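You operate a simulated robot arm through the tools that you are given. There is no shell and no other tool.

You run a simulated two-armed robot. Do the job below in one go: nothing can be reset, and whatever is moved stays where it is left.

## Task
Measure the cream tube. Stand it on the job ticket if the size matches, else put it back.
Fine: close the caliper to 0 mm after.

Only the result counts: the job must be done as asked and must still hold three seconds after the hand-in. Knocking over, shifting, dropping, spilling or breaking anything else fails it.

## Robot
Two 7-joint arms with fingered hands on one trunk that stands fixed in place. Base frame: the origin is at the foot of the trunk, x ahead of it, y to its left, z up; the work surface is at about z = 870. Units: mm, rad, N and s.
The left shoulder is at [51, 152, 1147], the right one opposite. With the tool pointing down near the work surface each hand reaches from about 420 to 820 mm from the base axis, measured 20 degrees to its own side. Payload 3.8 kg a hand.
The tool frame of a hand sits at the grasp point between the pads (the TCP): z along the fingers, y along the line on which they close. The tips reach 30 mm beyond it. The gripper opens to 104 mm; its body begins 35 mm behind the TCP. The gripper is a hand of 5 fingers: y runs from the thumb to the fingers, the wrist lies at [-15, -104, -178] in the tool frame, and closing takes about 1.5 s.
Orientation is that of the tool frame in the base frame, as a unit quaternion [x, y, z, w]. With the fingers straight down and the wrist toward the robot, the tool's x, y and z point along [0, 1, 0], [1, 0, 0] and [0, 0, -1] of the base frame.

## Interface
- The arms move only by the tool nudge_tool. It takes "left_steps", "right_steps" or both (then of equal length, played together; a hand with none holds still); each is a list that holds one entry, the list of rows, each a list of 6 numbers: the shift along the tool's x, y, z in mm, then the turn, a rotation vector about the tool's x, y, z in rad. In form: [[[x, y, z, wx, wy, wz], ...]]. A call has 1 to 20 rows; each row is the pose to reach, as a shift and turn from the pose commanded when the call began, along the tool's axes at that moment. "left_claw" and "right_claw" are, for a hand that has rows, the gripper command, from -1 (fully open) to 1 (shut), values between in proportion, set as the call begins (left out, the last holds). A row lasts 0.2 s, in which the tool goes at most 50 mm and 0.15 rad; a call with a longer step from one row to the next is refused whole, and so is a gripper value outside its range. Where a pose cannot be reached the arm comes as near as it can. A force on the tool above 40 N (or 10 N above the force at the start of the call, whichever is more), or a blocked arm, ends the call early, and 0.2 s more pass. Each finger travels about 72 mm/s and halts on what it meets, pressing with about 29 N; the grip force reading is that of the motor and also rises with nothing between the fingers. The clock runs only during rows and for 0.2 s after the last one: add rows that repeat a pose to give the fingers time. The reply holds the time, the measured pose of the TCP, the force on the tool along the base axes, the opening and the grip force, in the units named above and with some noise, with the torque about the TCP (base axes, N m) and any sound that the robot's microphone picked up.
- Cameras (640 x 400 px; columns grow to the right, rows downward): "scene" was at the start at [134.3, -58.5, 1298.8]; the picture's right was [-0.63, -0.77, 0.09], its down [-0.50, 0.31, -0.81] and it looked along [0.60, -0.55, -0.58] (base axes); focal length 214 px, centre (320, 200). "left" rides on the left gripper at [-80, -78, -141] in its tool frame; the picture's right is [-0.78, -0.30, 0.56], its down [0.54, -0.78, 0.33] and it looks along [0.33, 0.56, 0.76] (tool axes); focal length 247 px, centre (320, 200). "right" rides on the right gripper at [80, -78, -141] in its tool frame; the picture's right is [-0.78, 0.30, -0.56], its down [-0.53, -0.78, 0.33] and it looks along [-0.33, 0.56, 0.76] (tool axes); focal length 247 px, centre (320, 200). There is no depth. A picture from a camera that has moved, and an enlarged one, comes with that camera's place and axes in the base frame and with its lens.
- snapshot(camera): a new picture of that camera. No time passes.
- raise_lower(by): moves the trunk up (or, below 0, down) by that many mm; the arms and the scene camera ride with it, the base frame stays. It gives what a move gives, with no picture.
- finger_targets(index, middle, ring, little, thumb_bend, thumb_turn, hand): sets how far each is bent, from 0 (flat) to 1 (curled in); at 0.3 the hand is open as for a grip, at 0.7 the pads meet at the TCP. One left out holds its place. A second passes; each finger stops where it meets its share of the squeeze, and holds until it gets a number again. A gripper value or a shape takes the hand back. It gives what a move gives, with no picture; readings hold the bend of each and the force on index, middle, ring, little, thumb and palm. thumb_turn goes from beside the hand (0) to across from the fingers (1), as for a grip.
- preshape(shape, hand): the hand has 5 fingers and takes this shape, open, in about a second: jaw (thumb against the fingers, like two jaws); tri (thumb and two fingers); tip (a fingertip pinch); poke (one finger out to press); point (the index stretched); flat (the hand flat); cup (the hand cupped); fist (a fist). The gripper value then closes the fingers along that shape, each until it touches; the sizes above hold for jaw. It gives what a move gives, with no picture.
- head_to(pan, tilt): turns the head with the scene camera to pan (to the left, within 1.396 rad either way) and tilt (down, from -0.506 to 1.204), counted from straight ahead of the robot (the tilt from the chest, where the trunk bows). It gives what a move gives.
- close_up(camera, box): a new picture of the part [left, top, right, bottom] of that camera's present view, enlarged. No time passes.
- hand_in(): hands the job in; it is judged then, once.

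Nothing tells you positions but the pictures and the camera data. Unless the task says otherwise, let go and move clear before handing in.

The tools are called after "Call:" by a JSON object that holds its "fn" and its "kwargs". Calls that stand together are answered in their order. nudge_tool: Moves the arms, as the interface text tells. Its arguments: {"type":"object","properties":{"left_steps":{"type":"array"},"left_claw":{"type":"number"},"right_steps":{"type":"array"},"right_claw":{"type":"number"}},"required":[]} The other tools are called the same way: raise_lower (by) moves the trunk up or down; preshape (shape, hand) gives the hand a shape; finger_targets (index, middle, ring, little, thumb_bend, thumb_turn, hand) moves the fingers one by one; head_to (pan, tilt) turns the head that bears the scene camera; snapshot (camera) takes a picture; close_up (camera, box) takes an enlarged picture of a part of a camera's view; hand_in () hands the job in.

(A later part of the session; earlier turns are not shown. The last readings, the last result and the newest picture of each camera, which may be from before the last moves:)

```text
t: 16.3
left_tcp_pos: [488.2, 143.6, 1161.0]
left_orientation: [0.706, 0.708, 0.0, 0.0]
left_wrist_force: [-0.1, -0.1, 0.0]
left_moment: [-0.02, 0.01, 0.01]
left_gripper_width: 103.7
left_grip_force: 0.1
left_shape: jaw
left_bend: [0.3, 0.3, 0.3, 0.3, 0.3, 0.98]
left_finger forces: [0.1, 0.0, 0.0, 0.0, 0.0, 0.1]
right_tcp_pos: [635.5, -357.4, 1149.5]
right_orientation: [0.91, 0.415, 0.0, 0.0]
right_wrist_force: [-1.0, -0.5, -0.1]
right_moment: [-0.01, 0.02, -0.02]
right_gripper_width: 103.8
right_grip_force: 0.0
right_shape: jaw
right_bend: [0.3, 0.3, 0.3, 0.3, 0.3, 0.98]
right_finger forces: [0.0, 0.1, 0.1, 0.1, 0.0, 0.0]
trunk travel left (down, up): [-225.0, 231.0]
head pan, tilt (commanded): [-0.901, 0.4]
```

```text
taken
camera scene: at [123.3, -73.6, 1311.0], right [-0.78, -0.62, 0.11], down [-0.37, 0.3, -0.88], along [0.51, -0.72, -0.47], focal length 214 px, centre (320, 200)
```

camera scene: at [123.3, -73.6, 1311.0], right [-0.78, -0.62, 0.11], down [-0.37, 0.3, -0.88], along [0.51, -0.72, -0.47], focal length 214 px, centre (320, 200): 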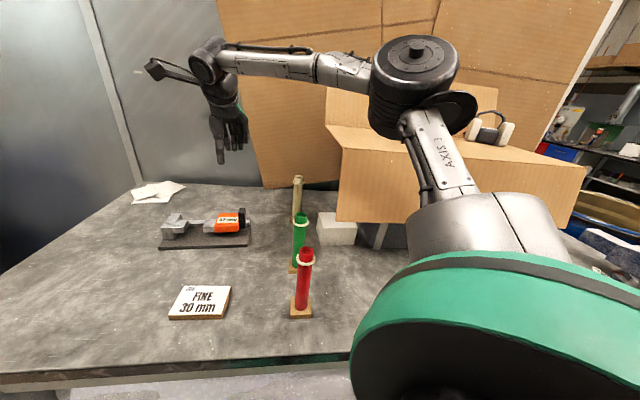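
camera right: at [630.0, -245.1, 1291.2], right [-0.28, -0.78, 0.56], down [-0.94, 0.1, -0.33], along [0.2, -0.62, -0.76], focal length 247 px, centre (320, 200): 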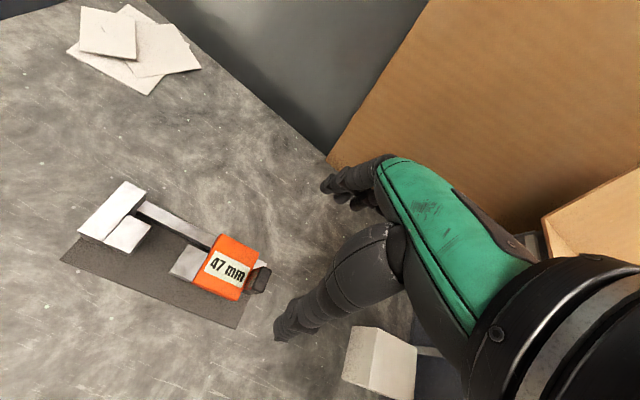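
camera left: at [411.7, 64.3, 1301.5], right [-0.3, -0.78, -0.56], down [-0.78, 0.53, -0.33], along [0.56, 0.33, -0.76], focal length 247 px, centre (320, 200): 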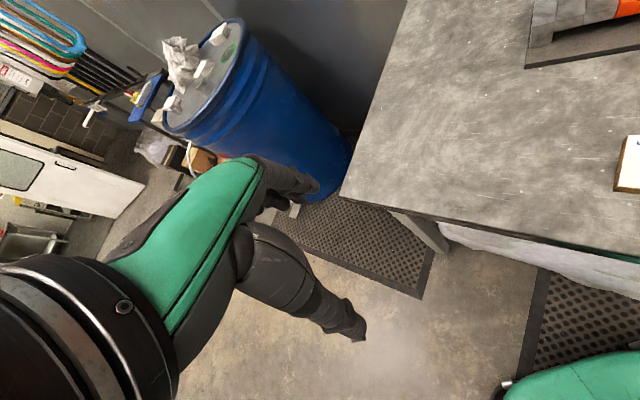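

Next is the cream tube. I'll raise the trunk 120 mm so the forearm passes above the cardboard box, then fly to a point above the tube with the wrist turned to the left side.

Call:
{"fn": "raise_lower", "kwargs": {"by": 120}}

Call:
{"fn": "nudge_tool", "kwargs": {"right_steps": [[[-25, 10, 15, 0, 0, 0.074], [-50, 21, 30, 0, 0, 0.149], [-75, 32, 45, 0, 0, 0.223], [-100, 42, 60, 0, 0, 0.298], [-125, 53, 75, 0, 0, 0.372], [-150, 63, 90, 0, 0, 0.446], [-175, 74, 104, 0, 0, 0.521], [-199, 84, 119, 0, 0, 0.595], [-199, 84, 119, 0, 0, 0.595]]]}}

Call:
{"fn": "snapshot", "kwargs": {"camera": "scene"}}

Call:
{"fn": "snapshot", "kwargs": {"camera": "right"}}

```text
t: 17.8
left_tcp_pos: [489.2, 143.4, 1280.9]
left_orientation: [0.706, 0.708, 0.0, -0.001]
left_wrist_force: [-0.4, 0.4, 0.2]
left_moment: [-0.03, -0.02, -0.02]
left_gripper_width: 103.8
left_grip_force: 0.0
left_shape: jaw
left_bend: [0.3, 0.3, 0.3, 0.3, 0.3, 0.98]
left_finger forces: [0.1, 0.0, 0.1, 0.1, 0.0, 0.1]
right_tcp_pos: [634.4, -356.3, 1268.8]
right_orientation: [0.909, 0.416, 0.0, 0.0]
right_wrist_force: [0.1, -0.6, 0.8]
right_moment: [0.0, 0.01, -0.02]
right_gripper_width: 104.2
right_grip_force: 0.2
right_shape: jaw
right_bend: [0.3, 0.3, 0.3, 0.3, 0.3, 0.98]
right_finger forces: [0.1, 0.0, 0.1, 0.0, 0.0, 0.0]
trunk travel left (down, up): [-345.0, 111.0]
head pan, tilt (commanded): [-0.901, 0.4]
```

```text
t: 19.8
left_tcp_pos: [488.3, 143.4, 1280.9]
left_orientation: [0.707, 0.707, 0.0, 0.001]
left_wrist_force: [-1.1, 0.0, 0.5]
left_moment: [-0.01, -0.02, -0.01]
left_gripper_width: 103.8
left_grip_force: 0.0
left_shape: jaw
left_bend: [0.3, 0.3, 0.3, 0.3, 0.3, 0.98]
left_finger forces: [0.0, 0.0, 0.1, 0.0, 0.0, 0.1]
right_tcp_pos: [566.7, -561.0, 1151.0]
right_orientation: [0.992, 0.129, 0.0, 0.0]
right_wrist_force: [-0.5, 0.0, 0.3]
right_moment: [-0.02, 0.02, 0.0]
right_gripper_width: 104.1
right_grip_force: 0.1
right_shape: jaw
right_bend: [0.3, 0.3, 0.3, 0.3, 0.3, 0.98]
right_finger forces: [0.0, 0.0, 0.0, 0.0, 0.0, 0.0]
trunk travel left (down, up): [-345.0, 111.0]
head pan, tilt (commanded): [-0.901, 0.4]
```

```text
taken
camera scene: at [75.0, -73.4, 1443.9], right [-0.78, -0.62, 0.03], down [-0.27, 0.3, -0.91], along [0.56, -0.72, -0.41], focal length 214 px, centre (320, 200)
```

scene: 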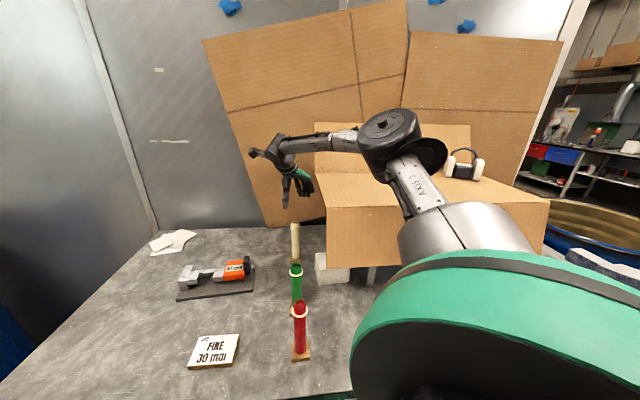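

```text
taken
camera right: at [624.1, -464.5, 1292.8], right [-0.67, -0.49, 0.56], down [-0.72, 0.61, -0.33], along [-0.18, -0.62, -0.76], focal length 247 px, centre (320, 200)
```

right: 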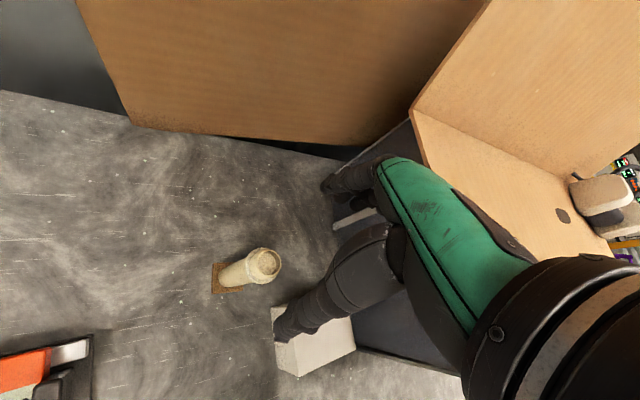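

The elbow sits well above the cardboard box and the cream tube is right under the hand. I'll enlarge the view to measure the tube's exact position and height.

Call:
{"fn": "close_up", "kwargs": {"camera": "right", "box": [200, 230, 300, 310]}}

Call:
{"fn": "close_up", "kwargs": {"camera": "scene", "box": [250, 160, 350, 280]}}

```text
5.00 times, centred on (250, 270) of right
camera zoom: at [624.1, -464.5, 1292.8], right [-0.67, -0.49, 0.56], down [-0.72, 0.61, -0.33], along [-0.18, -0.62, -0.76], focal length 1235 px, centre (670, -150)
```

zoom: 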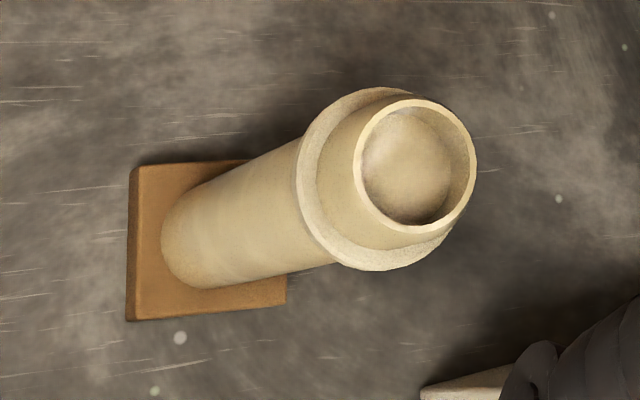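

```text
3.33 times, centred on (300, 220) of scene
camera zoom: at [75.0, -73.4, 1443.9], right [-0.78, -0.62, 0.03], down [-0.27, 0.3, -0.91], along [0.56, -0.72, -0.41], focal length 715 px, centre (387, 133)
```

zoom: 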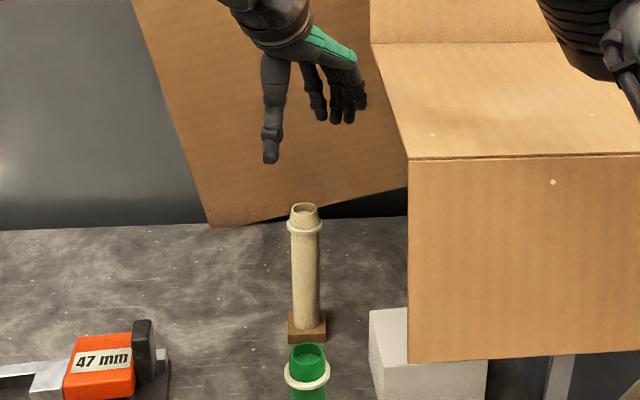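

The tube axis is at about (566,-560), almost exactly under the TCP, with its top near z 1040. I'll descend around it with the hand open and stop just before the palm reaches the tube top.

Call:
{"fn": "nudge_tool", "kwargs": {"right_steps": [[[-1, -2, 25, 0, 0, 0], [-1, -2, 55, 0, 0, 0], [-1, -2, 85, 0, 0, 0], [-1, -2, 110, 0, 0, 0], [-1, -2, 125, 0, 0, 0], [-1, -2, 133, 0, 0, 0], [-1, -2, 138, 0, 0, 0], [-1, -2, 138, 0, 0, 0]]], "right_claw": -1}}

Call:
{"fn": "close_up", "kwargs": {"camera": "scene", "box": [240, 160, 360, 280]}}

Call:
{"fn": "snapshot", "kwargs": {"camera": "right"}}

```text
t: 21.6
left_tcp_pos: [487.4, 144.0, 1282.1]
left_orientation: [0.707, 0.708, 0.0, -0.001]
left_wrist_force: [-0.1, -0.2, -0.3]
left_moment: [0.02, 0.01, 0.0]
left_gripper_width: 103.6
left_grip_force: 0.1
left_shape: jaw
left_bend: [0.3, 0.3, 0.3, 0.3, 0.3, 0.98]
left_finger forces: [0.0, 0.1, 0.1, 0.0, 0.1, 0.0]
right_tcp_pos: [566.7, -559.0, 1011.5]
right_orientation: [0.991, 0.13, 0.0, 0.0]
right_wrist_force: [0.8, 0.8, 0.0]
right_moment: [0.01, 0.01, -0.01]
right_gripper_width: 104.1
right_grip_force: 0.1
right_shape: jaw
right_bend: [0.3, 0.3, 0.3, 0.3, 0.3, 0.98]
right_finger forces: [0.0, 0.0, 0.0, 0.0, 0.0, 0.1]
trunk travel left (down, up): [-345.0, 111.0]
head pan, tilt (commanded): [-0.901, 0.4]
```

```text
3.33 times, centred on (300, 220) of scene
camera zoom: at [74.9, -73.7, 1443.8], right [-0.78, -0.62, 0.03], down [-0.27, 0.3, -0.91], along [0.56, -0.72, -0.41], focal length 715 px, centre (387, 133)
```

zoom: 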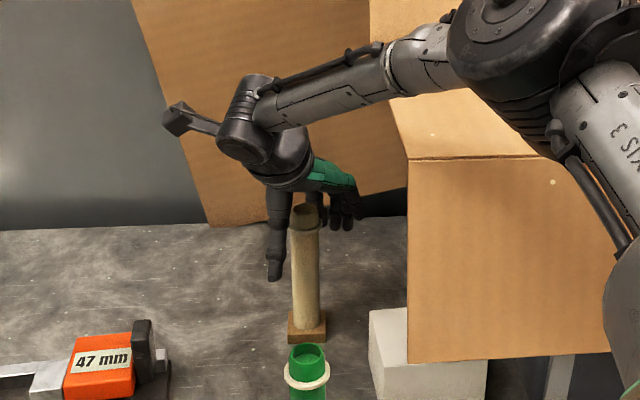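

```text
taken
camera right: at [623.9, -463.3, 1154.0], right [-0.67, -0.49, 0.56], down [-0.72, 0.61, -0.33], along [-0.18, -0.62, -0.76], focal length 247 px, centre (320, 200)
```

right: 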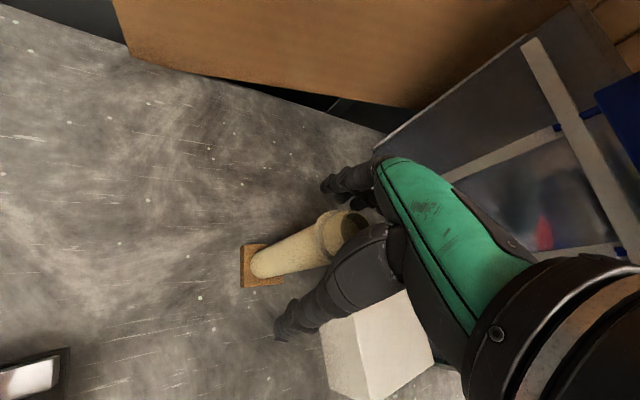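

Call:
{"fn": "close_up", "kwargs": {"camera": "scene", "box": [270, 205, 320, 255]}}

Call:
{"fn": "close_up", "kwargs": {"camera": "right", "box": [230, 140, 430, 350]}}

```text
8.00 times, centred on (295, 230) of scene
camera zoom: at [74.9, -73.7, 1443.8], right [-0.78, -0.62, 0.03], down [-0.27, 0.3, -0.91], along [0.56, -0.72, -0.41], focal length 1716 px, centre (520, -40)
```

zoom: 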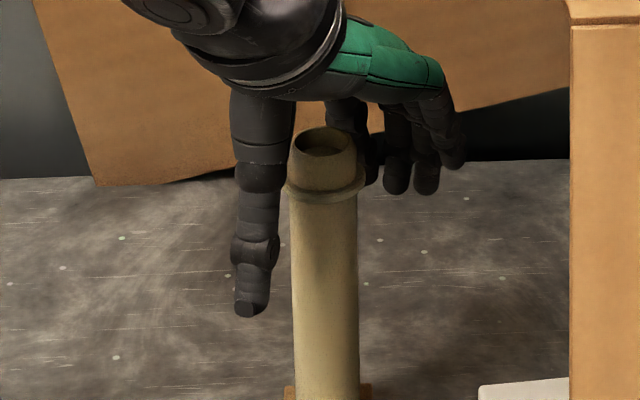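

```text
1.90 times, centred on (330, 245) of right
camera zoom: at [623.9, -463.3, 1154.0], right [-0.67, -0.49, 0.56], down [-0.72, 0.61, -0.33], along [-0.18, -0.62, -0.76], focal length 470 px, centre (301, 114)
```

zoom: 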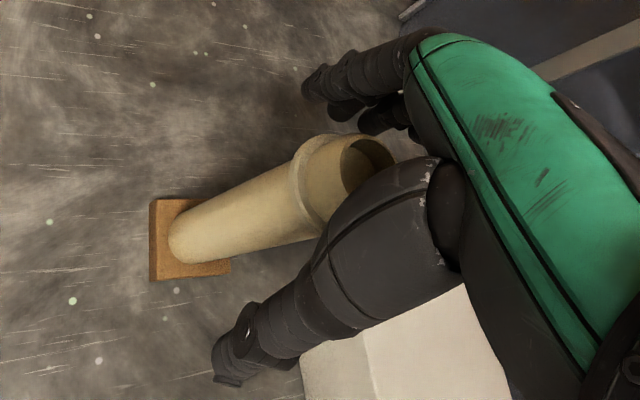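

There is about 10 mm between the palm and the tube top. I'll go down 6 mm more and close the hand on the tube.

Call:
{"fn": "nudge_tool", "kwargs": {"right_steps": [[[0, 0, 3, 0, 0, 0], [0, 0, 6, 0, 0, 0], [0, 0, 6, 0, 0, 0]]]}}

Call:
{"fn": "nudge_tool", "kwargs": {"right_steps": [[[0, 0, 0, 0, 0, 0], [0, 0, 0, 0, 0, 0], [0, 0, 0, 0, 0, 0], [0, 0, 0, 0, 0, 0], [0, 0, 0, 0, 0, 0], [0, 0, 0, 0, 0, 0], [0, 0, 0, 0, 0, 0], [0, 0, 0, 0, 0, 0], [0, 0, 0, 0, 0, 0], [0, 0, 0, 0, 0, 0]]], "right_claw": 1}}

Call:
{"fn": "close_up", "kwargs": {"camera": "scene", "box": [270, 205, 330, 265]}}

Call:
{"fn": "close_up", "kwargs": {"camera": "right", "box": [230, 140, 430, 350]}}

```text
t: 22.4
left_tcp_pos: [487.6, 142.6, 1281.0]
left_orientation: [0.706, 0.708, 0.0, 0.0]
left_wrist_force: [0.0, 0.8, -0.1]
left_moment: [0.01, -0.01, -0.03]
left_gripper_width: 103.5
left_grip_force: 0.0
left_shape: jaw
left_bend: [0.3, 0.3, 0.3, 0.3, 0.3, 0.98]
left_finger forces: [0.0, 0.0, 0.1, 0.0, 0.1, 0.1]
right_tcp_pos: [565.8, -559.2, 1005.9]
right_orientation: [0.991, 0.131, 0.0, 0.0]
right_wrist_force: [0.1, 0.2, -0.9]
right_moment: [0.0, 0.03, 0.0]
right_gripper_width: 103.8
right_grip_force: 0.0
right_shape: jaw
right_bend: [0.3, 0.3, 0.3, 0.3, 0.3, 0.98]
right_finger forces: [0.1, 0.1, 0.0, 0.0, 0.0, 0.0]
trunk travel left (down, up): [-345.0, 111.0]
head pan, tilt (commanded): [-0.901, 0.4]
```

```text
t: 24.6
left_tcp_pos: [487.8, 143.8, 1281.2]
left_orientation: [0.706, 0.708, 0.0, 0.001]
left_wrist_force: [-1.1, -0.3, 0.7]
left_moment: [0.0, -0.01, -0.02]
left_gripper_width: 103.7
left_grip_force: 0.2
left_shape: jaw
left_bend: [0.3, 0.3, 0.3, 0.3, 0.3, 0.98]
left_finger forces: [0.0, 0.0, 0.0, 0.0, 0.0, 0.1]
right_tcp_pos: [567.4, -560.4, 1006.4]
right_orientation: [0.991, 0.13, -0.001, 0.0]
right_wrist_force: [0.3, -0.4, 0.2]
right_moment: [-0.03, 0.01, -0.05]
right_gripper_width: 24.4
right_grip_force: 29.0
right_shape: jaw
right_bend: [0.73, 0.56, 0.62, 0.6, 0.75, 1.0]
right_finger forces: [14.8, 9.5, 0.0, 0.0, 24.2, 0.0]
trunk travel left (down, up): [-345.0, 111.0]
head pan, tilt (commanded): [-0.901, 0.4]
```

```text
6.67 times, centred on (300, 235) of scene
camera zoom: at [75.1, -73.8, 1443.8], right [-0.78, -0.62, 0.03], down [-0.27, 0.31, -0.91], along [0.56, -0.72, -0.41], focal length 1430 px, centre (453, -33)
```

zoom: 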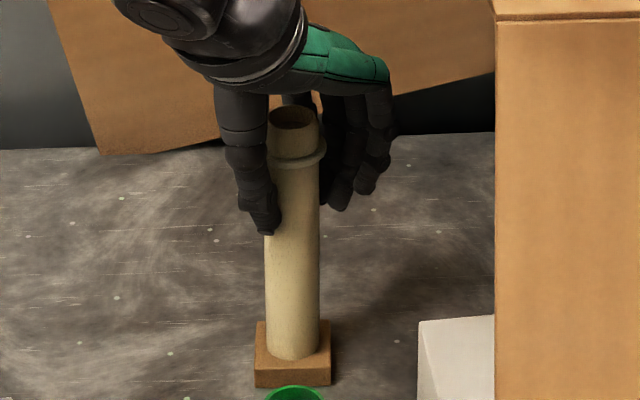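

```text
1.90 times, centred on (330, 245) of right
camera zoom: at [624.5, -462.9, 1148.2], right [-0.67, -0.49, 0.56], down [-0.72, 0.61, -0.33], along [-0.18, -0.62, -0.76], focal length 470 px, centre (301, 114)
```

zoom: 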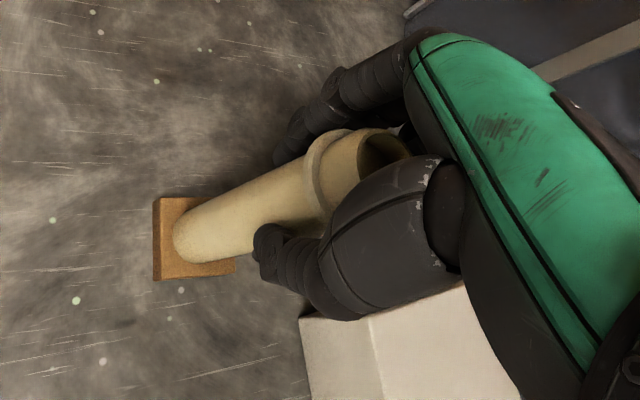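

The grip holds with index 15 N, middle 10 N and thumb 24 N. I'll lift gently, then check that the tube hangs straight and its wooden stand stays on the table.

Call:
{"fn": "nudge_tool", "kwargs": {"right_steps": [[[0, 0, -2, 0, 0, 0], [0, 0, -5, 0, 0, 0], [0, 0, -10, 0, 0, 0], [0, 0, -18, 0, 0, 0], [0, 0, -28, 0, 0, 0], [0, 0, -40, 0, 0, 0], [0, 0, -40, 0, 0, 0]]]}}

Call:
{"fn": "close_up", "kwargs": {"camera": "scene", "box": [250, 190, 340, 270]}}

Call:
{"fn": "close_up", "kwargs": {"camera": "right", "box": [200, 140, 430, 350]}}

```text
t: 26.2
left_tcp_pos: [488.1, 144.0, 1280.7]
left_orientation: [0.706, 0.708, 0.001, 0.0]
left_wrist_force: [0.4, 0.8, -0.8]
left_moment: [-0.02, 0.01, 0.02]
left_gripper_width: 103.5
left_grip_force: 0.0
left_shape: jaw
left_bend: [0.3, 0.3, 0.3, 0.3, 0.3, 0.98]
left_finger forces: [0.0, 0.1, 0.0, 0.0, 0.0, 0.1]
right_tcp_pos: [565.6, -558.6, 1046.6]
right_orientation: [0.991, 0.131, 0.0, 0.0]
right_wrist_force: [-0.4, 0.2, -1.8]
right_moment: [-0.05, 0.01, 0.01]
right_gripper_width: 24.5
right_grip_force: 29.1
right_shape: jaw
right_bend: [0.73, 0.56, 0.62, 0.6, 0.75, 1.0]
right_finger forces: [14.8, 9.4, 0.0, 0.0, 24.2, 0.0]
trunk travel left (down, up): [-345.0, 111.0]
head pan, tilt (commanded): [-0.901, 0.4]
```

```text
5.00 times, centred on (295, 230) of scene
camera zoom: at [75.3, -74.0, 1443.8], right [-0.78, -0.62, 0.03], down [-0.27, 0.31, -0.91], along [0.56, -0.72, -0.41], focal length 1072 px, centre (445, 50)
```

zoom: 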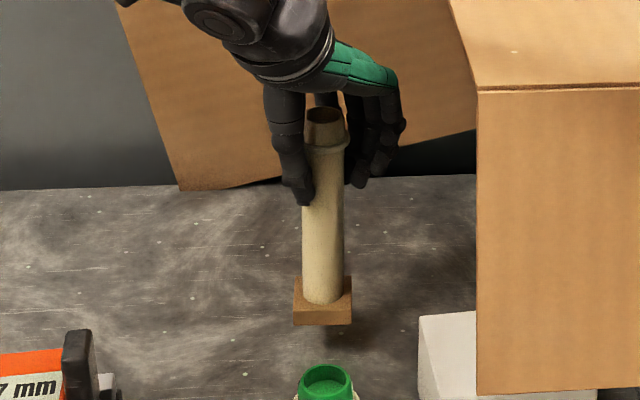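

```text
1.90 times, centred on (315, 245) of right
camera zoom: at [624.2, -462.9, 1187.8], right [-0.67, -0.49, 0.56], down [-0.72, 0.61, -0.33], along [-0.18, -0.62, -0.76], focal length 470 px, centre (330, 114)
```

zoom: 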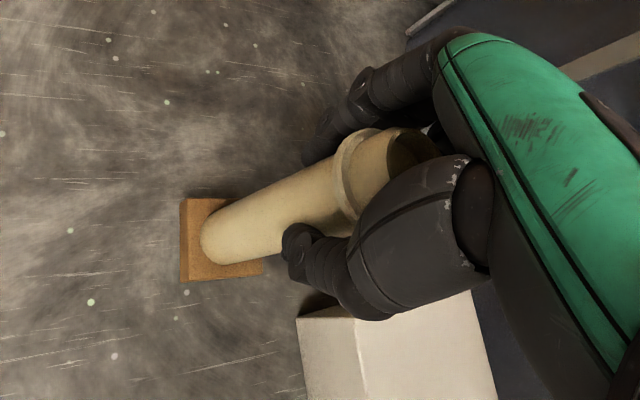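

The wooden foot comes up with the tube, so the foot is part of it. The grip is steady and the weight is about 1.8 N. I'll lift higher and carry it over the open jaws, turning the hand back to -41°.

Call:
{"fn": "nudge_tool", "kwargs": {"right_steps": [[[0, 0, -35, 0, 0, 0], [0, 0, -70, 0, 0, 0], [0, 0, -94, 0, 0, 0], [18, -24, -94, 0, 0, -0.06], [40, -54, -94, 0, 0, -0.13], [63, -84, -94, 0, 0, -0.2], [86, -114, -94, 0, 0, -0.27], [108, -144, -94, 0, 0, -0.35], [131, -174, -94, 0, 0, -0.42], [154, -204, -94, 0, 0, -0.5], [172, -230, -94, 0, 0, -0.56], [185, -246, -94, 0, 0, -0.595], [185, -246, -94, 0, 0, -0.595]]]}}

Call:
{"fn": "snapshot", "kwargs": {"camera": "right"}}

Call:
{"fn": "snapshot", "kwargs": {"camera": "scene"}}

```text
t: 29.0
left_tcp_pos: [487.1, 143.6, 1281.5]
left_orientation: [0.706, 0.708, 0.0, -0.001]
left_wrist_force: [-0.5, 0.3, -1.0]
left_moment: [-0.03, -0.01, -0.01]
left_gripper_width: 103.7
left_grip_force: 0.0
left_shape: jaw
left_bend: [0.3, 0.3, 0.3, 0.3, 0.3, 0.98]
left_finger forces: [0.0, 0.0, 0.0, 0.0, 0.1, 0.0]
right_tcp_pos: [655.5, -284.4, 1144.8]
right_orientation: [0.909, 0.416, 0.0, 0.0]
right_wrist_force: [0.0, 0.6, -1.0]
right_moment: [0.02, -0.03, -0.01]
right_gripper_width: 24.5
right_grip_force: 28.8
right_shape: jaw
right_bend: [0.73, 0.56, 0.62, 0.6, 0.75, 1.0]
right_finger forces: [14.8, 9.5, 0.0, 0.1, 24.2, 0.0]
right hand out of reach, approached as far as the arm can: row 10, 11, 12, 13
trunk travel left (down, up): [-345.0, 111.0]
head pan, tilt (commanded): [-0.901, 0.4]
```

```text
taken
camera right: at [649.5, -172.7, 1286.9], right [-0.28, -0.78, 0.56], down [-0.94, 0.1, -0.33], along [0.2, -0.62, -0.76], focal length 247 px, centre (320, 200)
```

right: 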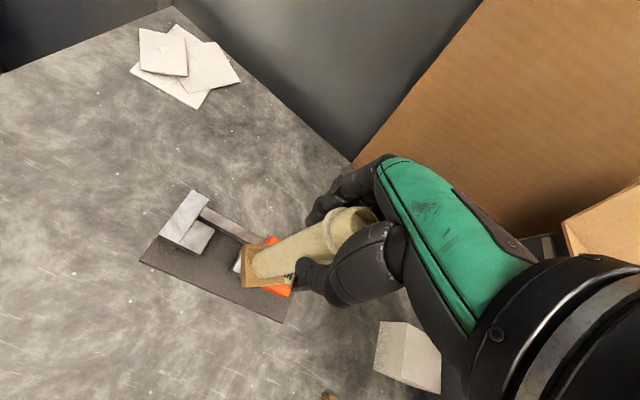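

```text
taken
camera scene: at [75.7, -74.0, 1443.8], right [-0.78, -0.62, 0.03], down [-0.27, 0.31, -0.91], along [0.56, -0.72, -0.41], focal length 214 px, centre (320, 200)
```

scene: 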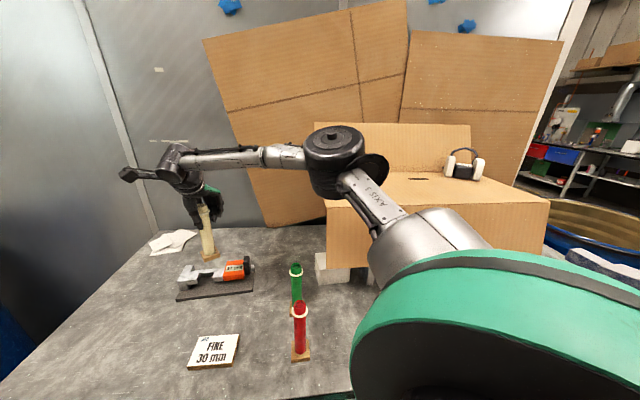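

The far target was out of reach with the trunk raised. I'll pull the tube back toward me into free air in front of the caliper, still high, then lower the trunk back to its first height.

Call:
{"fn": "nudge_tool", "kwargs": {"right_steps": [[[-13, -16, -10, 0, 0, 0], [-26, -32, -20, 0, 0, 0], [-39, -48, -30, 0, 0, 0], [-52, -64, -40, 0, 0, 0], [-65, -80, -50, 0, 0, 0], [-77, -94, -60, 0, 0, 0], [-77, -94, -60, 0, 0, 0]]]}}

Call:
{"fn": "close_up", "kwargs": {"camera": "scene", "box": [120, 120, 320, 380]}}

```text
t: 30.6
left_tcp_pos: [488.0, 144.6, 1281.9]
left_orientation: [0.707, 0.707, -0.001, 0.0]
left_wrist_force: [-0.8, -0.3, -1.1]
left_moment: [-0.01, 0.07, -0.02]
left_gripper_width: 103.8
left_grip_force: 0.1
left_shape: jaw
left_bend: [0.3, 0.3, 0.3, 0.3, 0.3, 0.98]
left_finger forces: [0.0, 0.0, 0.0, 0.0, 0.1, 0.0]
right_tcp_pos: [529.3, -282.6, 1204.2]
right_orientation: [0.91, 0.415, -0.001, 0.0]
right_wrist_force: [-0.7, 0.6, -1.2]
right_moment: [0.05, 0.03, 0.02]
right_gripper_width: 24.5
right_grip_force: 28.8
right_shape: jaw
right_bend: [0.73, 0.56, 0.62, 0.6, 0.75, 1.0]
right_finger forces: [14.4, 10.1, 0.0, 0.0, 24.0, 0.1]
trunk travel left (down, up): [-345.0, 111.0]
head pan, tilt (commanded): [-0.901, 0.4]
```

```text
1.54 times, centred on (220, 250) of scene
camera zoom: at [75.6, -73.7, 1443.8], right [-0.78, -0.62, 0.03], down [-0.27, 0.3, -0.91], along [0.56, -0.72, -0.41], focal length 330 px, centre (474, 123)
```

zoom: 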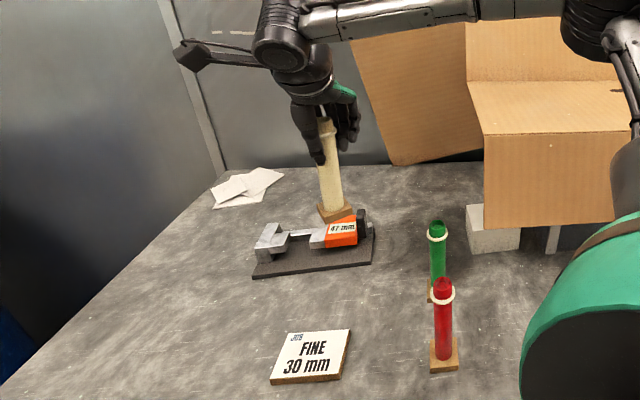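

The tube is clear, hanging above empty table in front of the caliper. I'll lower the trunk back down now.

Call:
{"fn": "raise_lower", "kwargs": {"by": -120}}

Call:
{"fn": "snapshot", "kwargs": {"camera": "right"}}

Call:
{"fn": "snapshot", "kwargs": {"camera": "scene"}}

```text
t: 32.1
left_tcp_pos: [487.2, 144.1, 1161.9]
left_orientation: [0.707, 0.707, -0.001, 0.0]
left_wrist_force: [0.0, -0.2, -0.1]
left_moment: [0.02, 0.0, 0.01]
left_gripper_width: 103.8
left_grip_force: 0.0
left_shape: jaw
left_bend: [0.3, 0.3, 0.3, 0.3, 0.3, 0.98]
left_finger forces: [0.1, 0.0, 0.0, 0.0, 0.0, 0.0]
right_tcp_pos: [529.2, -282.7, 1083.8]
right_orientation: [0.91, 0.415, 0.0, 0.0]
right_wrist_force: [1.0, 0.2, -1.3]
right_moment: [0.02, 0.0, -0.02]
right_gripper_width: 24.6
right_grip_force: 29.2
right_shape: jaw
right_bend: [0.73, 0.56, 0.62, 0.6, 0.75, 1.0]
right_finger forces: [14.5, 10.1, 0.1, 0.0, 24.2, 0.1]
trunk travel left (down, up): [-225.0, 231.0]
head pan, tilt (commanded): [-0.901, 0.4]
```

```text
taken
camera right: at [524.8, -170.7, 1226.0], right [-0.28, -0.78, 0.56], down [-0.94, 0.1, -0.33], along [0.2, -0.62, -0.76], focal length 247 px, centre (320, 200)
```

right: 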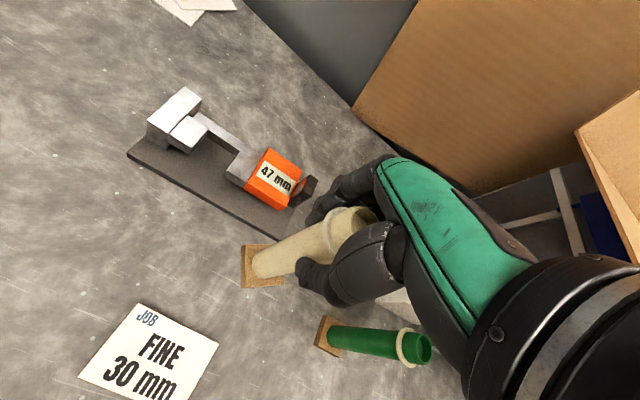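

```text
taken
camera scene: at [122.9, -73.6, 1311.0], right [-0.78, -0.62, 0.11], down [-0.37, 0.3, -0.88], along [0.51, -0.72, -0.47], focal length 214 px, centre (320, 200)
```

scene: 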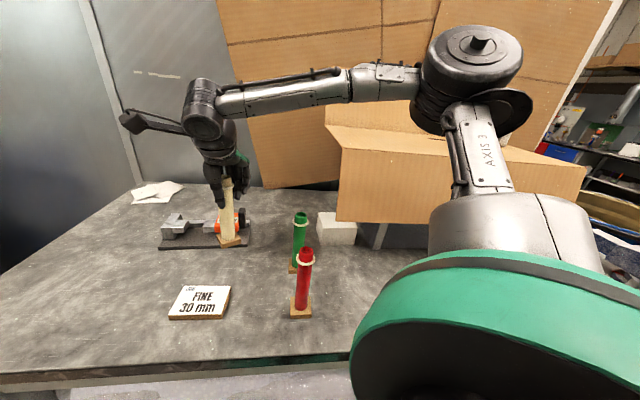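

Trunk is down and the tube still hangs straight. From here I'll measure the jaw gap relative to the hand.

Call:
{"fn": "close_up", "kwargs": {"camera": "right", "box": [120, 80, 330, 230]}}

Call:
{"fn": "close_up", "kwargs": {"camera": "right", "box": [230, 190, 390, 300]}}

Call:
{"fn": "close_up", "kwargs": {"camera": "scene", "box": [150, 160, 270, 260]}}

```text
2.67 times, centred on (225, 155) of right
camera zoom: at [524.8, -170.7, 1226.0], right [-0.28, -0.78, 0.56], down [-0.94, 0.1, -0.33], along [0.2, -0.62, -0.76], focal length 659 px, centre (573, 320)
```

zoom: 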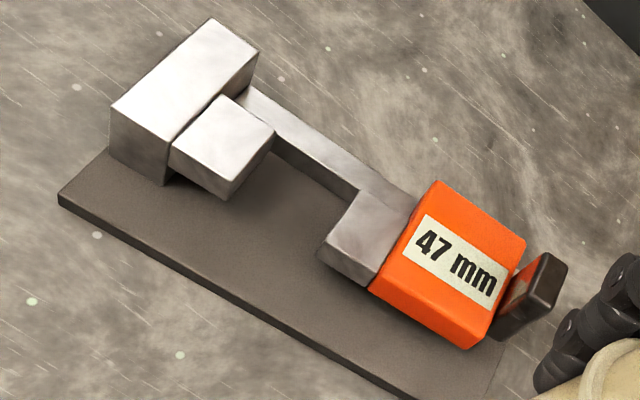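

```text
3.64 times, centred on (310, 245) of right
camera zoom: at [524.8, -170.7, 1226.0], right [-0.28, -0.78, 0.56], down [-0.94, 0.1, -0.33], along [0.2, -0.62, -0.76], focal length 898 px, centre (356, 36)
```

zoom: 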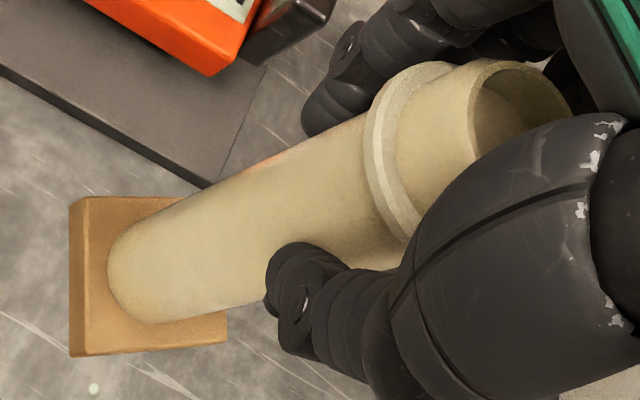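

```text
4.00 times, centred on (210, 210) of scene
camera zoom: at [122.9, -73.6, 1311.0], right [-0.78, -0.62, 0.11], down [-0.37, 0.3, -0.88], along [0.51, -0.72, -0.47], focal length 858 px, centre (760, 160)
```

zoom: 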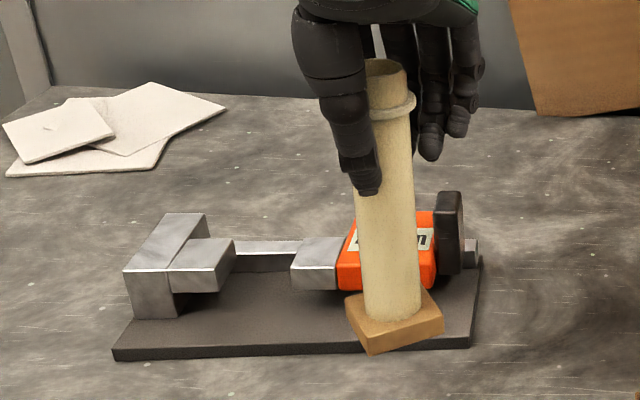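

The tube sits about 3 mm off the TCP. I place the fixed jaw face's centre near (700,-254), with the moving face 48 mm from it, which fits the 47 mm reading. I'll carry the tube to stand about 5 mm from the fixed jaw, still above it, and check.

Call:
{"fn": "nudge_tool", "kwargs": {"right_steps": [[[0, 0, -16, 0, 0, 0], [20, 18, -16, 0, 0, 0], [43, 40, -16, 0, 0, 0], [66, 61, -16, 0, 0, 0], [89, 82, -16, 0, 0, 0], [106, 98, -16, 0, 0, 0], [117, 108, -16, 0, 0, 0], [117, 108, -16, 0, 0, 0]]]}}

Call:
{"fn": "snapshot", "kwargs": {"camera": "right"}}

Call:
{"fn": "close_up", "kwargs": {"camera": "scene", "box": [130, 130, 270, 260]}}

```text
t: 33.9
left_tcp_pos: [489.1, 143.0, 1161.3]
left_orientation: [0.707, 0.707, 0.0, 0.0]
left_wrist_force: [-0.8, -0.3, -0.5]
left_moment: [0.03, -0.01, -0.01]
left_gripper_width: 104.0
left_grip_force: 0.1
left_shape: jaw
left_bend: [0.3, 0.3, 0.3, 0.3, 0.3, 0.98]
left_finger forces: [0.1, 0.0, 0.1, 0.0, 0.0, 0.0]
right_tcp_pos: [680.0, -269.8, 1099.5]
right_orientation: [0.91, 0.416, 0.0, 0.0]
right_wrist_force: [-0.4, 0.5, -1.6]
right_moment: [0.0, -0.01, -0.01]
right_gripper_width: 24.4
right_grip_force: 28.8
right_shape: jaw
right_bend: [0.73, 0.56, 0.62, 0.6, 0.75, 1.0]
right_finger forces: [15.0, 10.0, 0.1, 0.0, 24.0, 0.0]
right hand out of reach, approached as far as the arm can: row 7, 8
trunk travel left (down, up): [-225.0, 231.0]
head pan, tilt (commanded): [-0.901, 0.4]
```

```text
taken
camera right: at [675.0, -158.1, 1240.2], right [-0.28, -0.78, 0.56], down [-0.94, 0.1, -0.33], along [0.2, -0.62, -0.76], focal length 247 px, centre (320, 200)
```

right: 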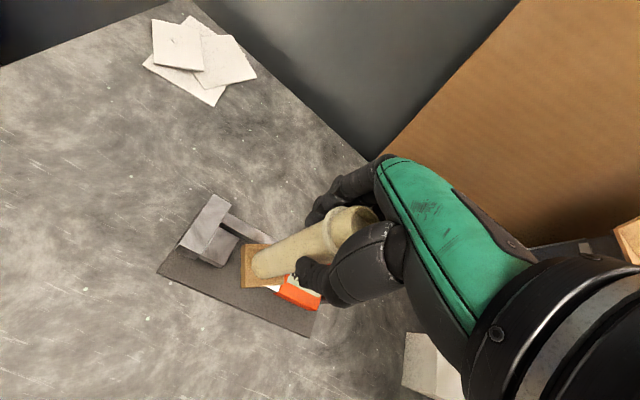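

```text
3.08 times, centred on (200, 195) of scene
camera zoom: at [123.6, -73.8, 1310.9], right [-0.78, -0.62, 0.11], down [-0.37, 0.31, -0.88], along [0.51, -0.72, -0.47], focal length 660 px, centre (689, 215)
```

zoom: 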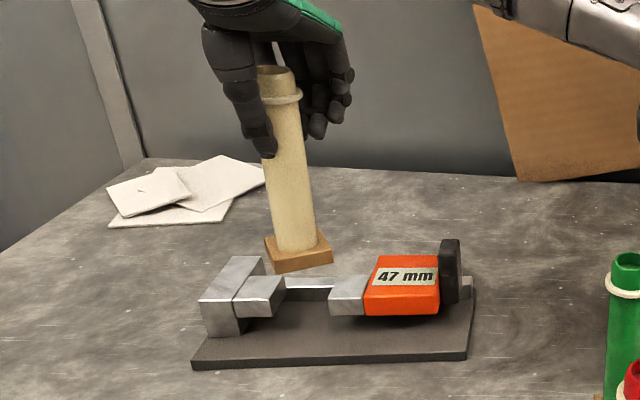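

The square foot is wider than the gap, so it can't go down between the jaws from above. It has to slide in from the front, under the jaw tips and above the plate. I'll back off to the front, lower to just above plate height, and check.

Call:
{"fn": "nudge_tool", "kwargs": {"right_steps": [[[2, -24, 0, 0, 0, 0], [4, -50, 0, 0, 0, 0], [6, -73, 0, 0, 0, 0], [6, -73, 25, 0, 0, 0], [6, -73, 50, 0, 0, 0], [6, -73, 66, 0, 0, 0], [6, -73, 66, 0, 0, 0]]]}}

Call:
{"fn": "snapshot", "kwargs": {"camera": "right"}}

Call:
{"fn": "close_up", "kwargs": {"camera": "scene", "box": [130, 150, 270, 270]}}

Call:
{"fn": "snapshot", "kwargs": {"camera": "left"}}

```text
t: 35.5
left_tcp_pos: [488.7, 143.2, 1160.9]
left_orientation: [0.707, 0.707, 0.0, -0.001]
left_wrist_force: [0.9, 0.7, 0.7]
left_moment: [0.0, -0.02, 0.0]
left_gripper_width: 104.1
left_grip_force: 0.0
left_shape: jaw
left_bend: [0.3, 0.3, 0.3, 0.3, 0.3, 0.98]
left_finger forces: [0.0, 0.0, 0.1, 0.0, 0.1, 0.0]
right_tcp_pos: [629.5, -217.2, 1032.9]
right_orientation: [0.909, 0.416, 0.0, 0.0]
right_wrist_force: [-0.9, 0.2, -2.1]
right_moment: [0.04, 0.01, 0.01]
right_gripper_width: 24.6
right_grip_force: 28.8
right_shape: jaw
right_bend: [0.73, 0.56, 0.62, 0.6, 0.75, 1.0]
right_finger forces: [15.1, 10.1, 0.1, 0.0, 23.9, 0.0]
trunk travel left (down, up): [-225.0, 231.0]
head pan, tilt (commanded): [-0.901, 0.4]
```

```text
taken
camera right: at [623.3, -105.7, 1173.7], right [-0.28, -0.78, 0.56], down [-0.94, 0.1, -0.33], along [0.2, -0.62, -0.76], focal length 247 px, centre (320, 200)
```

right: 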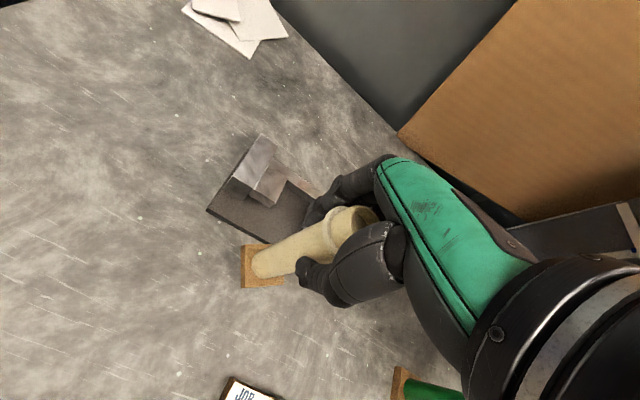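

```text
3.33 times, centred on (200, 210) of scene
camera zoom: at [123.6, -73.8, 1310.9], right [-0.78, -0.62, 0.11], down [-0.37, 0.31, -0.88], along [0.51, -0.72, -0.47], focal length 715 px, centre (720, 167)
```

zoom: 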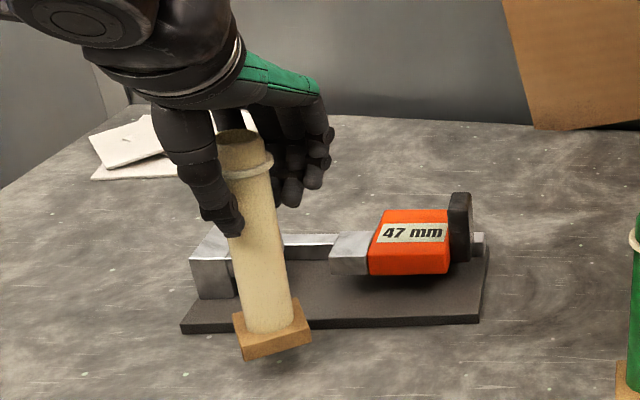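

```text
taken
camera left: at [411.5, 64.5, 1302.5], right [-0.3, -0.78, -0.56], down [-0.78, 0.53, -0.33], along [0.55, 0.33, -0.76], focal length 247 px, centre (320, 200)
```

left: 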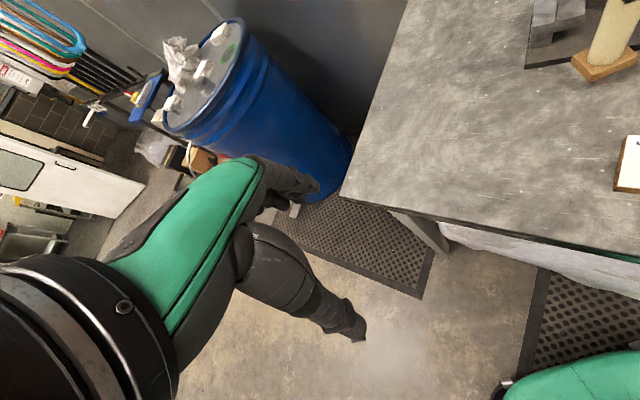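

The tube's foot is just in front of the plate at the right height. I'll turn the left hand so its camera looks straight into the jaw gap, to guide the insertion.

Call:
{"fn": "nudge_tool", "kwargs": {"left_steps": [[[0, 0, 0, 0, 0, 0.145], [0, 0, 0, 0, 0, 0.29], [0, 0, 0, 0, 0, 0.435], [0, 0, 0, 0, 0, 0.58], [0, 0, 0, 0, 0, 0.725], [0, 0, 0, 0, 0, 0.87], [0, 0, 0, 0, 0, 0.87]]]}}

Call:
{"fn": "snapshot", "kwargs": {"camera": "left"}}

```text
t: 37.1
left_tcp_pos: [486.8, 143.6, 1162.0]
left_orientation: [0.939, 0.343, 0.0, -0.001]
left_wrist_force: [1.0, 0.5, 0.5]
left_moment: [-0.01, 0.0, -0.02]
left_gripper_width: 103.7
left_grip_force: 0.0
left_shape: jaw
left_bend: [0.3, 0.3, 0.3, 0.3, 0.3, 0.98]
left_finger forces: [0.0, 0.1, 0.0, 0.0, 0.0, 0.1]
right_tcp_pos: [628.2, -217.7, 1032.1]
right_orientation: [0.91, 0.415, 0.0, -0.001]
right_wrist_force: [1.0, -0.2, -1.1]
right_moment: [0.02, 0.0, -0.01]
right_gripper_width: 24.5
right_grip_force: 29.3
right_shape: jaw
right_bend: [0.73, 0.56, 0.62, 0.6, 0.75, 1.0]
right_finger forces: [15.0, 10.1, 0.1, 0.0, 23.8, 0.0]
trunk travel left (down, up): [-225.0, 231.0]
head pan, tilt (commanded): [-0.901, 0.4]
```

```text
taken
camera left: at [377.5, 152.0, 1302.8], right [-0.78, -0.27, -0.56], down [-0.09, 0.94, -0.33], along [0.61, -0.21, -0.76], focal length 247 px, centre (320, 200)
```

left: 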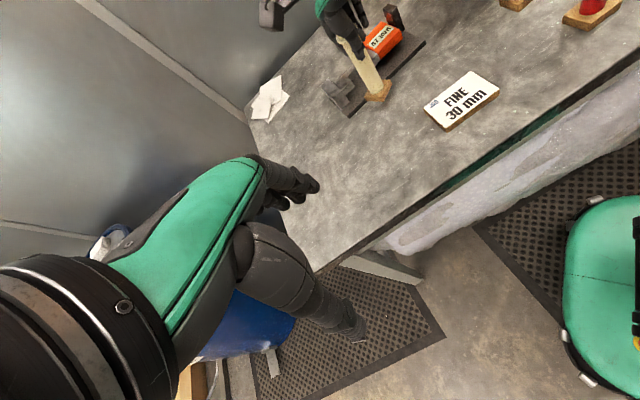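

Call:
{"fn": "close_up", "kwargs": {"camera": "left", "box": [320, 10, 440, 125]}}

Call:
{"fn": "close_up", "kwargs": {"camera": "right", "box": [200, 130, 340, 300]}}

```text
3.48 times, centred on (380, 68) of left
camera zoom: at [377.5, 152.0, 1302.8], right [-0.78, -0.27, -0.56], down [-0.09, 0.94, -0.33], along [0.61, -0.21, -0.76], focal length 859 px, centre (111, 661)
```

zoom: 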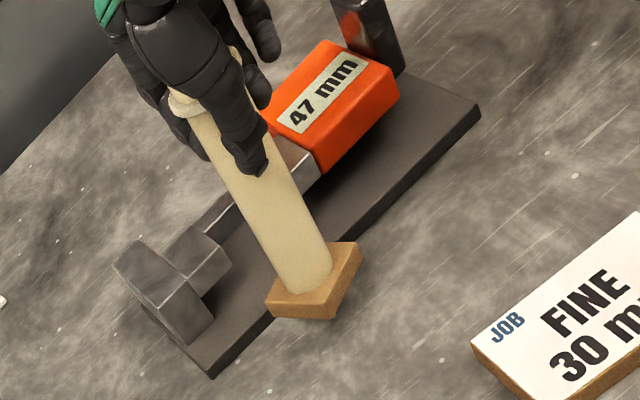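

```text
2.35 times, centred on (270, 215) of right
camera zoom: at [623.2, -105.6, 1174.0], right [-0.28, -0.78, 0.56], down [-0.94, 0.1, -0.33], along [0.2, -0.62, -0.76], focal length 581 px, centre (438, 165)
```

zoom: 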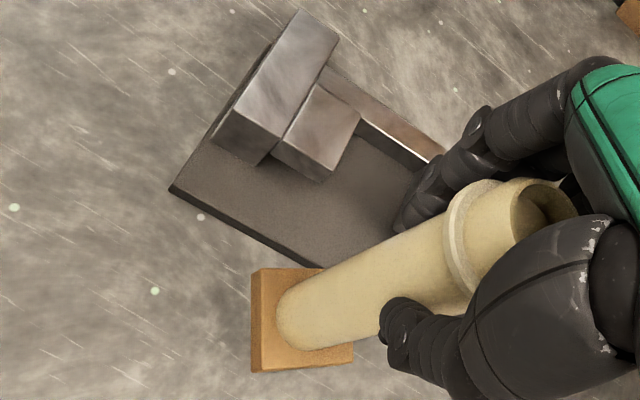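

Call:
{"fn": "close_up", "kwargs": {"camera": "right", "box": [240, 140, 320, 200]}}

Call:
{"fn": "close_up", "kwargs": {"camera": "left", "box": [335, 60, 400, 110]}}

```text
6.67 times, centred on (280, 170) of right
camera zoom: at [623.2, -105.6, 1174.0], right [-0.28, -0.78, 0.56], down [-0.94, 0.1, -0.33], along [0.2, -0.62, -0.76], focal length 1646 px, centre (587, 400)
```

zoom: 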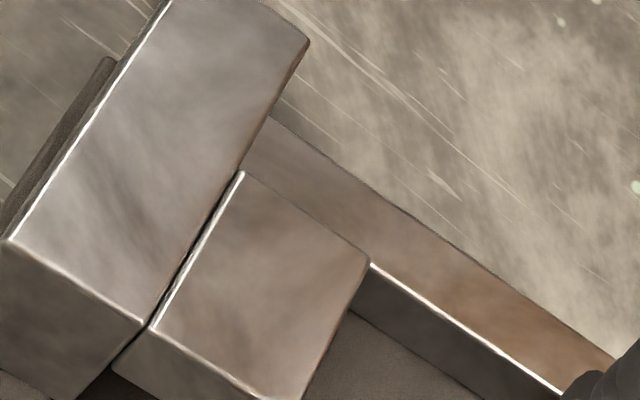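

```text
8.00 times, centred on (368, 85) of left
camera zoom: at [377.5, 152.0, 1302.8], right [-0.78, -0.27, -0.56], down [-0.09, 0.94, -0.33], along [0.61, -0.21, -0.76], focal length 1976 px, centre (-60, 1120)
```

zoom: 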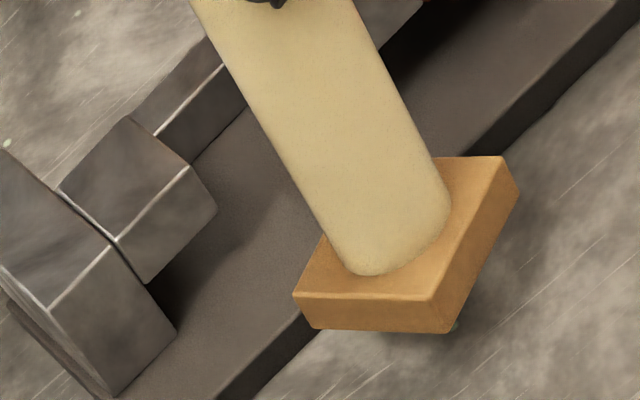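

The tube hangs exactly vertical and the alignment looks right. I'll lower 5 mm and slide the foot in under the jaw tips part-way, then check again.

Call:
{"fn": "nudge_tool", "kwargs": {"right_steps": [[[0, 0, 5, 0, 0, 0], [0, 8, 5, 0, 0, 0], [1, 18, 5, 0, 0, 0], [1, 28, 5, 0, 0, 0], [2, 38, 5, 0, 0, 0], [2, 45, 5, 0, 0, 0], [2, 45, 5, 0, 0, 0]]]}}

Call:
{"fn": "close_up", "kwargs": {"camera": "left", "box": [320, 20, 440, 120]}}

Call:
{"fn": "close_up", "kwargs": {"camera": "right", "box": [190, 160, 350, 310]}}

Call:
{"fn": "close_up", "kwargs": {"camera": "scene", "box": [150, 180, 260, 260]}}

```text
t: 38.7
left_tcp_pos: [487.9, 142.9, 1161.3]
left_orientation: [0.939, 0.343, 0.0, 0.0]
left_wrist_force: [-0.8, -0.4, -0.3]
left_moment: [0.0, -0.03, -0.01]
left_gripper_width: 103.3
left_grip_force: 0.1
left_shape: jaw
left_bend: [0.3, 0.3, 0.3, 0.3, 0.3, 0.98]
left_finger forces: [0.0, 0.1, 0.0, 0.0, 0.0, 0.1]
right_tcp_pos: [663.6, -244.2, 1026.3]
right_orientation: [0.91, 0.415, -0.001, 0.0]
right_wrist_force: [0.0, 0.6, -1.6]
right_moment: [-0.01, -0.03, -0.03]
right_gripper_width: 24.7
right_grip_force: 29.3
right_shape: jaw
right_bend: [0.73, 0.56, 0.62, 0.6, 0.75, 1.0]
right_finger forces: [15.0, 10.2, 0.0, 0.0, 23.9, 0.0]
trunk travel left (down, up): [-225.0, 231.0]
head pan, tilt (commanded): [-0.901, 0.4]
```

```text
4.00 times, centred on (380, 70) of left
camera zoom: at [377.5, 151.9, 1302.9], right [-0.78, -0.27, -0.56], down [-0.09, 0.94, -0.33], along [0.61, -0.21, -0.76], focal length 988 px, centre (80, 720)
```

zoom: 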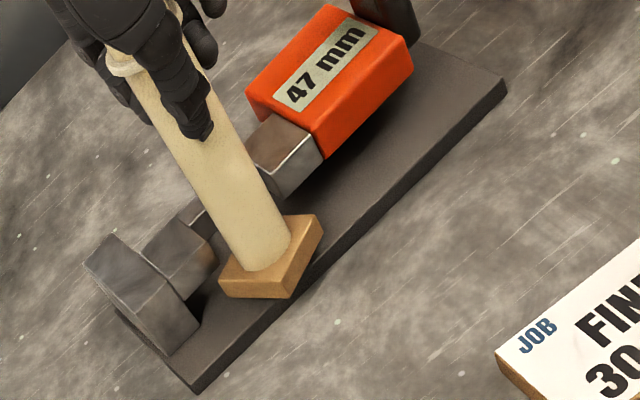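

```text
2.67 times, centred on (270, 235) of right
camera zoom: at [659.0, -133.4, 1169.1], right [-0.28, -0.78, 0.56], down [-0.94, 0.1, -0.33], along [0.2, -0.62, -0.76], focal length 659 px, centre (453, 107)
```

zoom: 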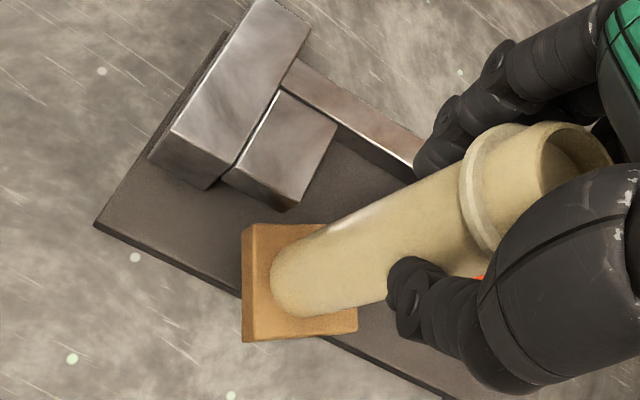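

```text
5.00 times, centred on (205, 220) of scene
camera zoom: at [123.5, -73.6, 1310.9], right [-0.78, -0.62, 0.11], down [-0.37, 0.3, -0.88], along [0.51, -0.72, -0.47], focal length 1072 px, centre (895, 100)
```

zoom: 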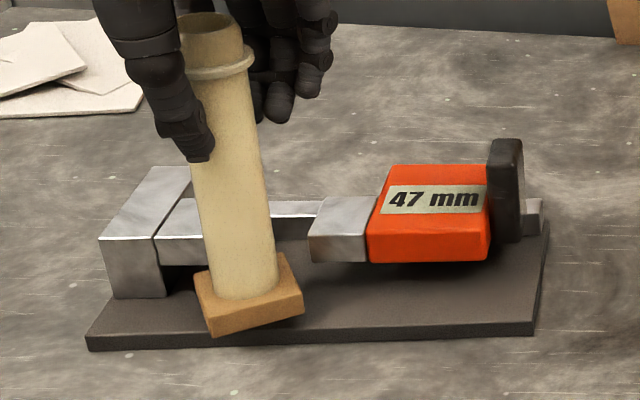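

Call:
{"fn": "close_up", "kwargs": {"camera": "left", "box": [340, 45, 405, 100]}}

Call:
{"fn": "close_up", "kwargs": {"camera": "scene", "box": [165, 205, 225, 255]}}

```text
7.27 times, centred on (372, 72) of left
camera zoom: at [377.5, 151.9, 1302.9], right [-0.78, -0.27, -0.56], down [-0.09, 0.94, -0.33], along [0.61, -0.21, -0.76], focal length 1796 px, centre (-62, 1127)
```

zoom: 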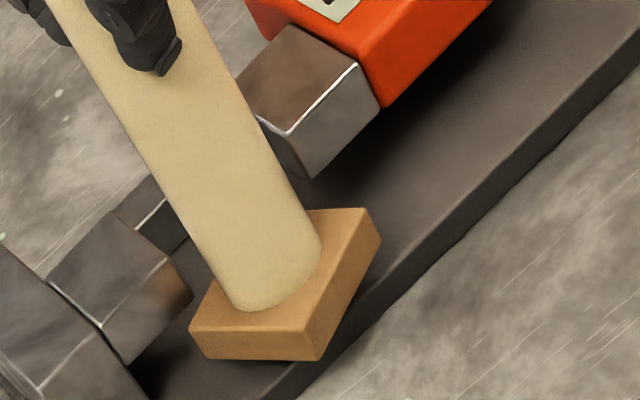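

```text
8.00 times, centred on (195, 230) of scene
camera zoom: at [123.5, -73.6, 1310.9], right [-0.78, -0.62, 0.11], down [-0.37, 0.3, -0.88], along [0.51, -0.72, -0.47], focal length 1716 px, centre (1320, -40)
```

zoom: 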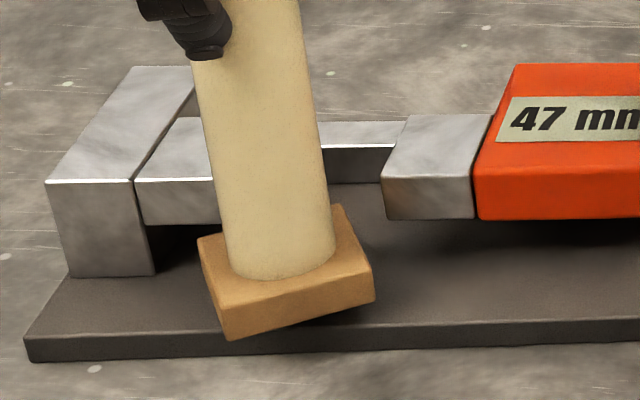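

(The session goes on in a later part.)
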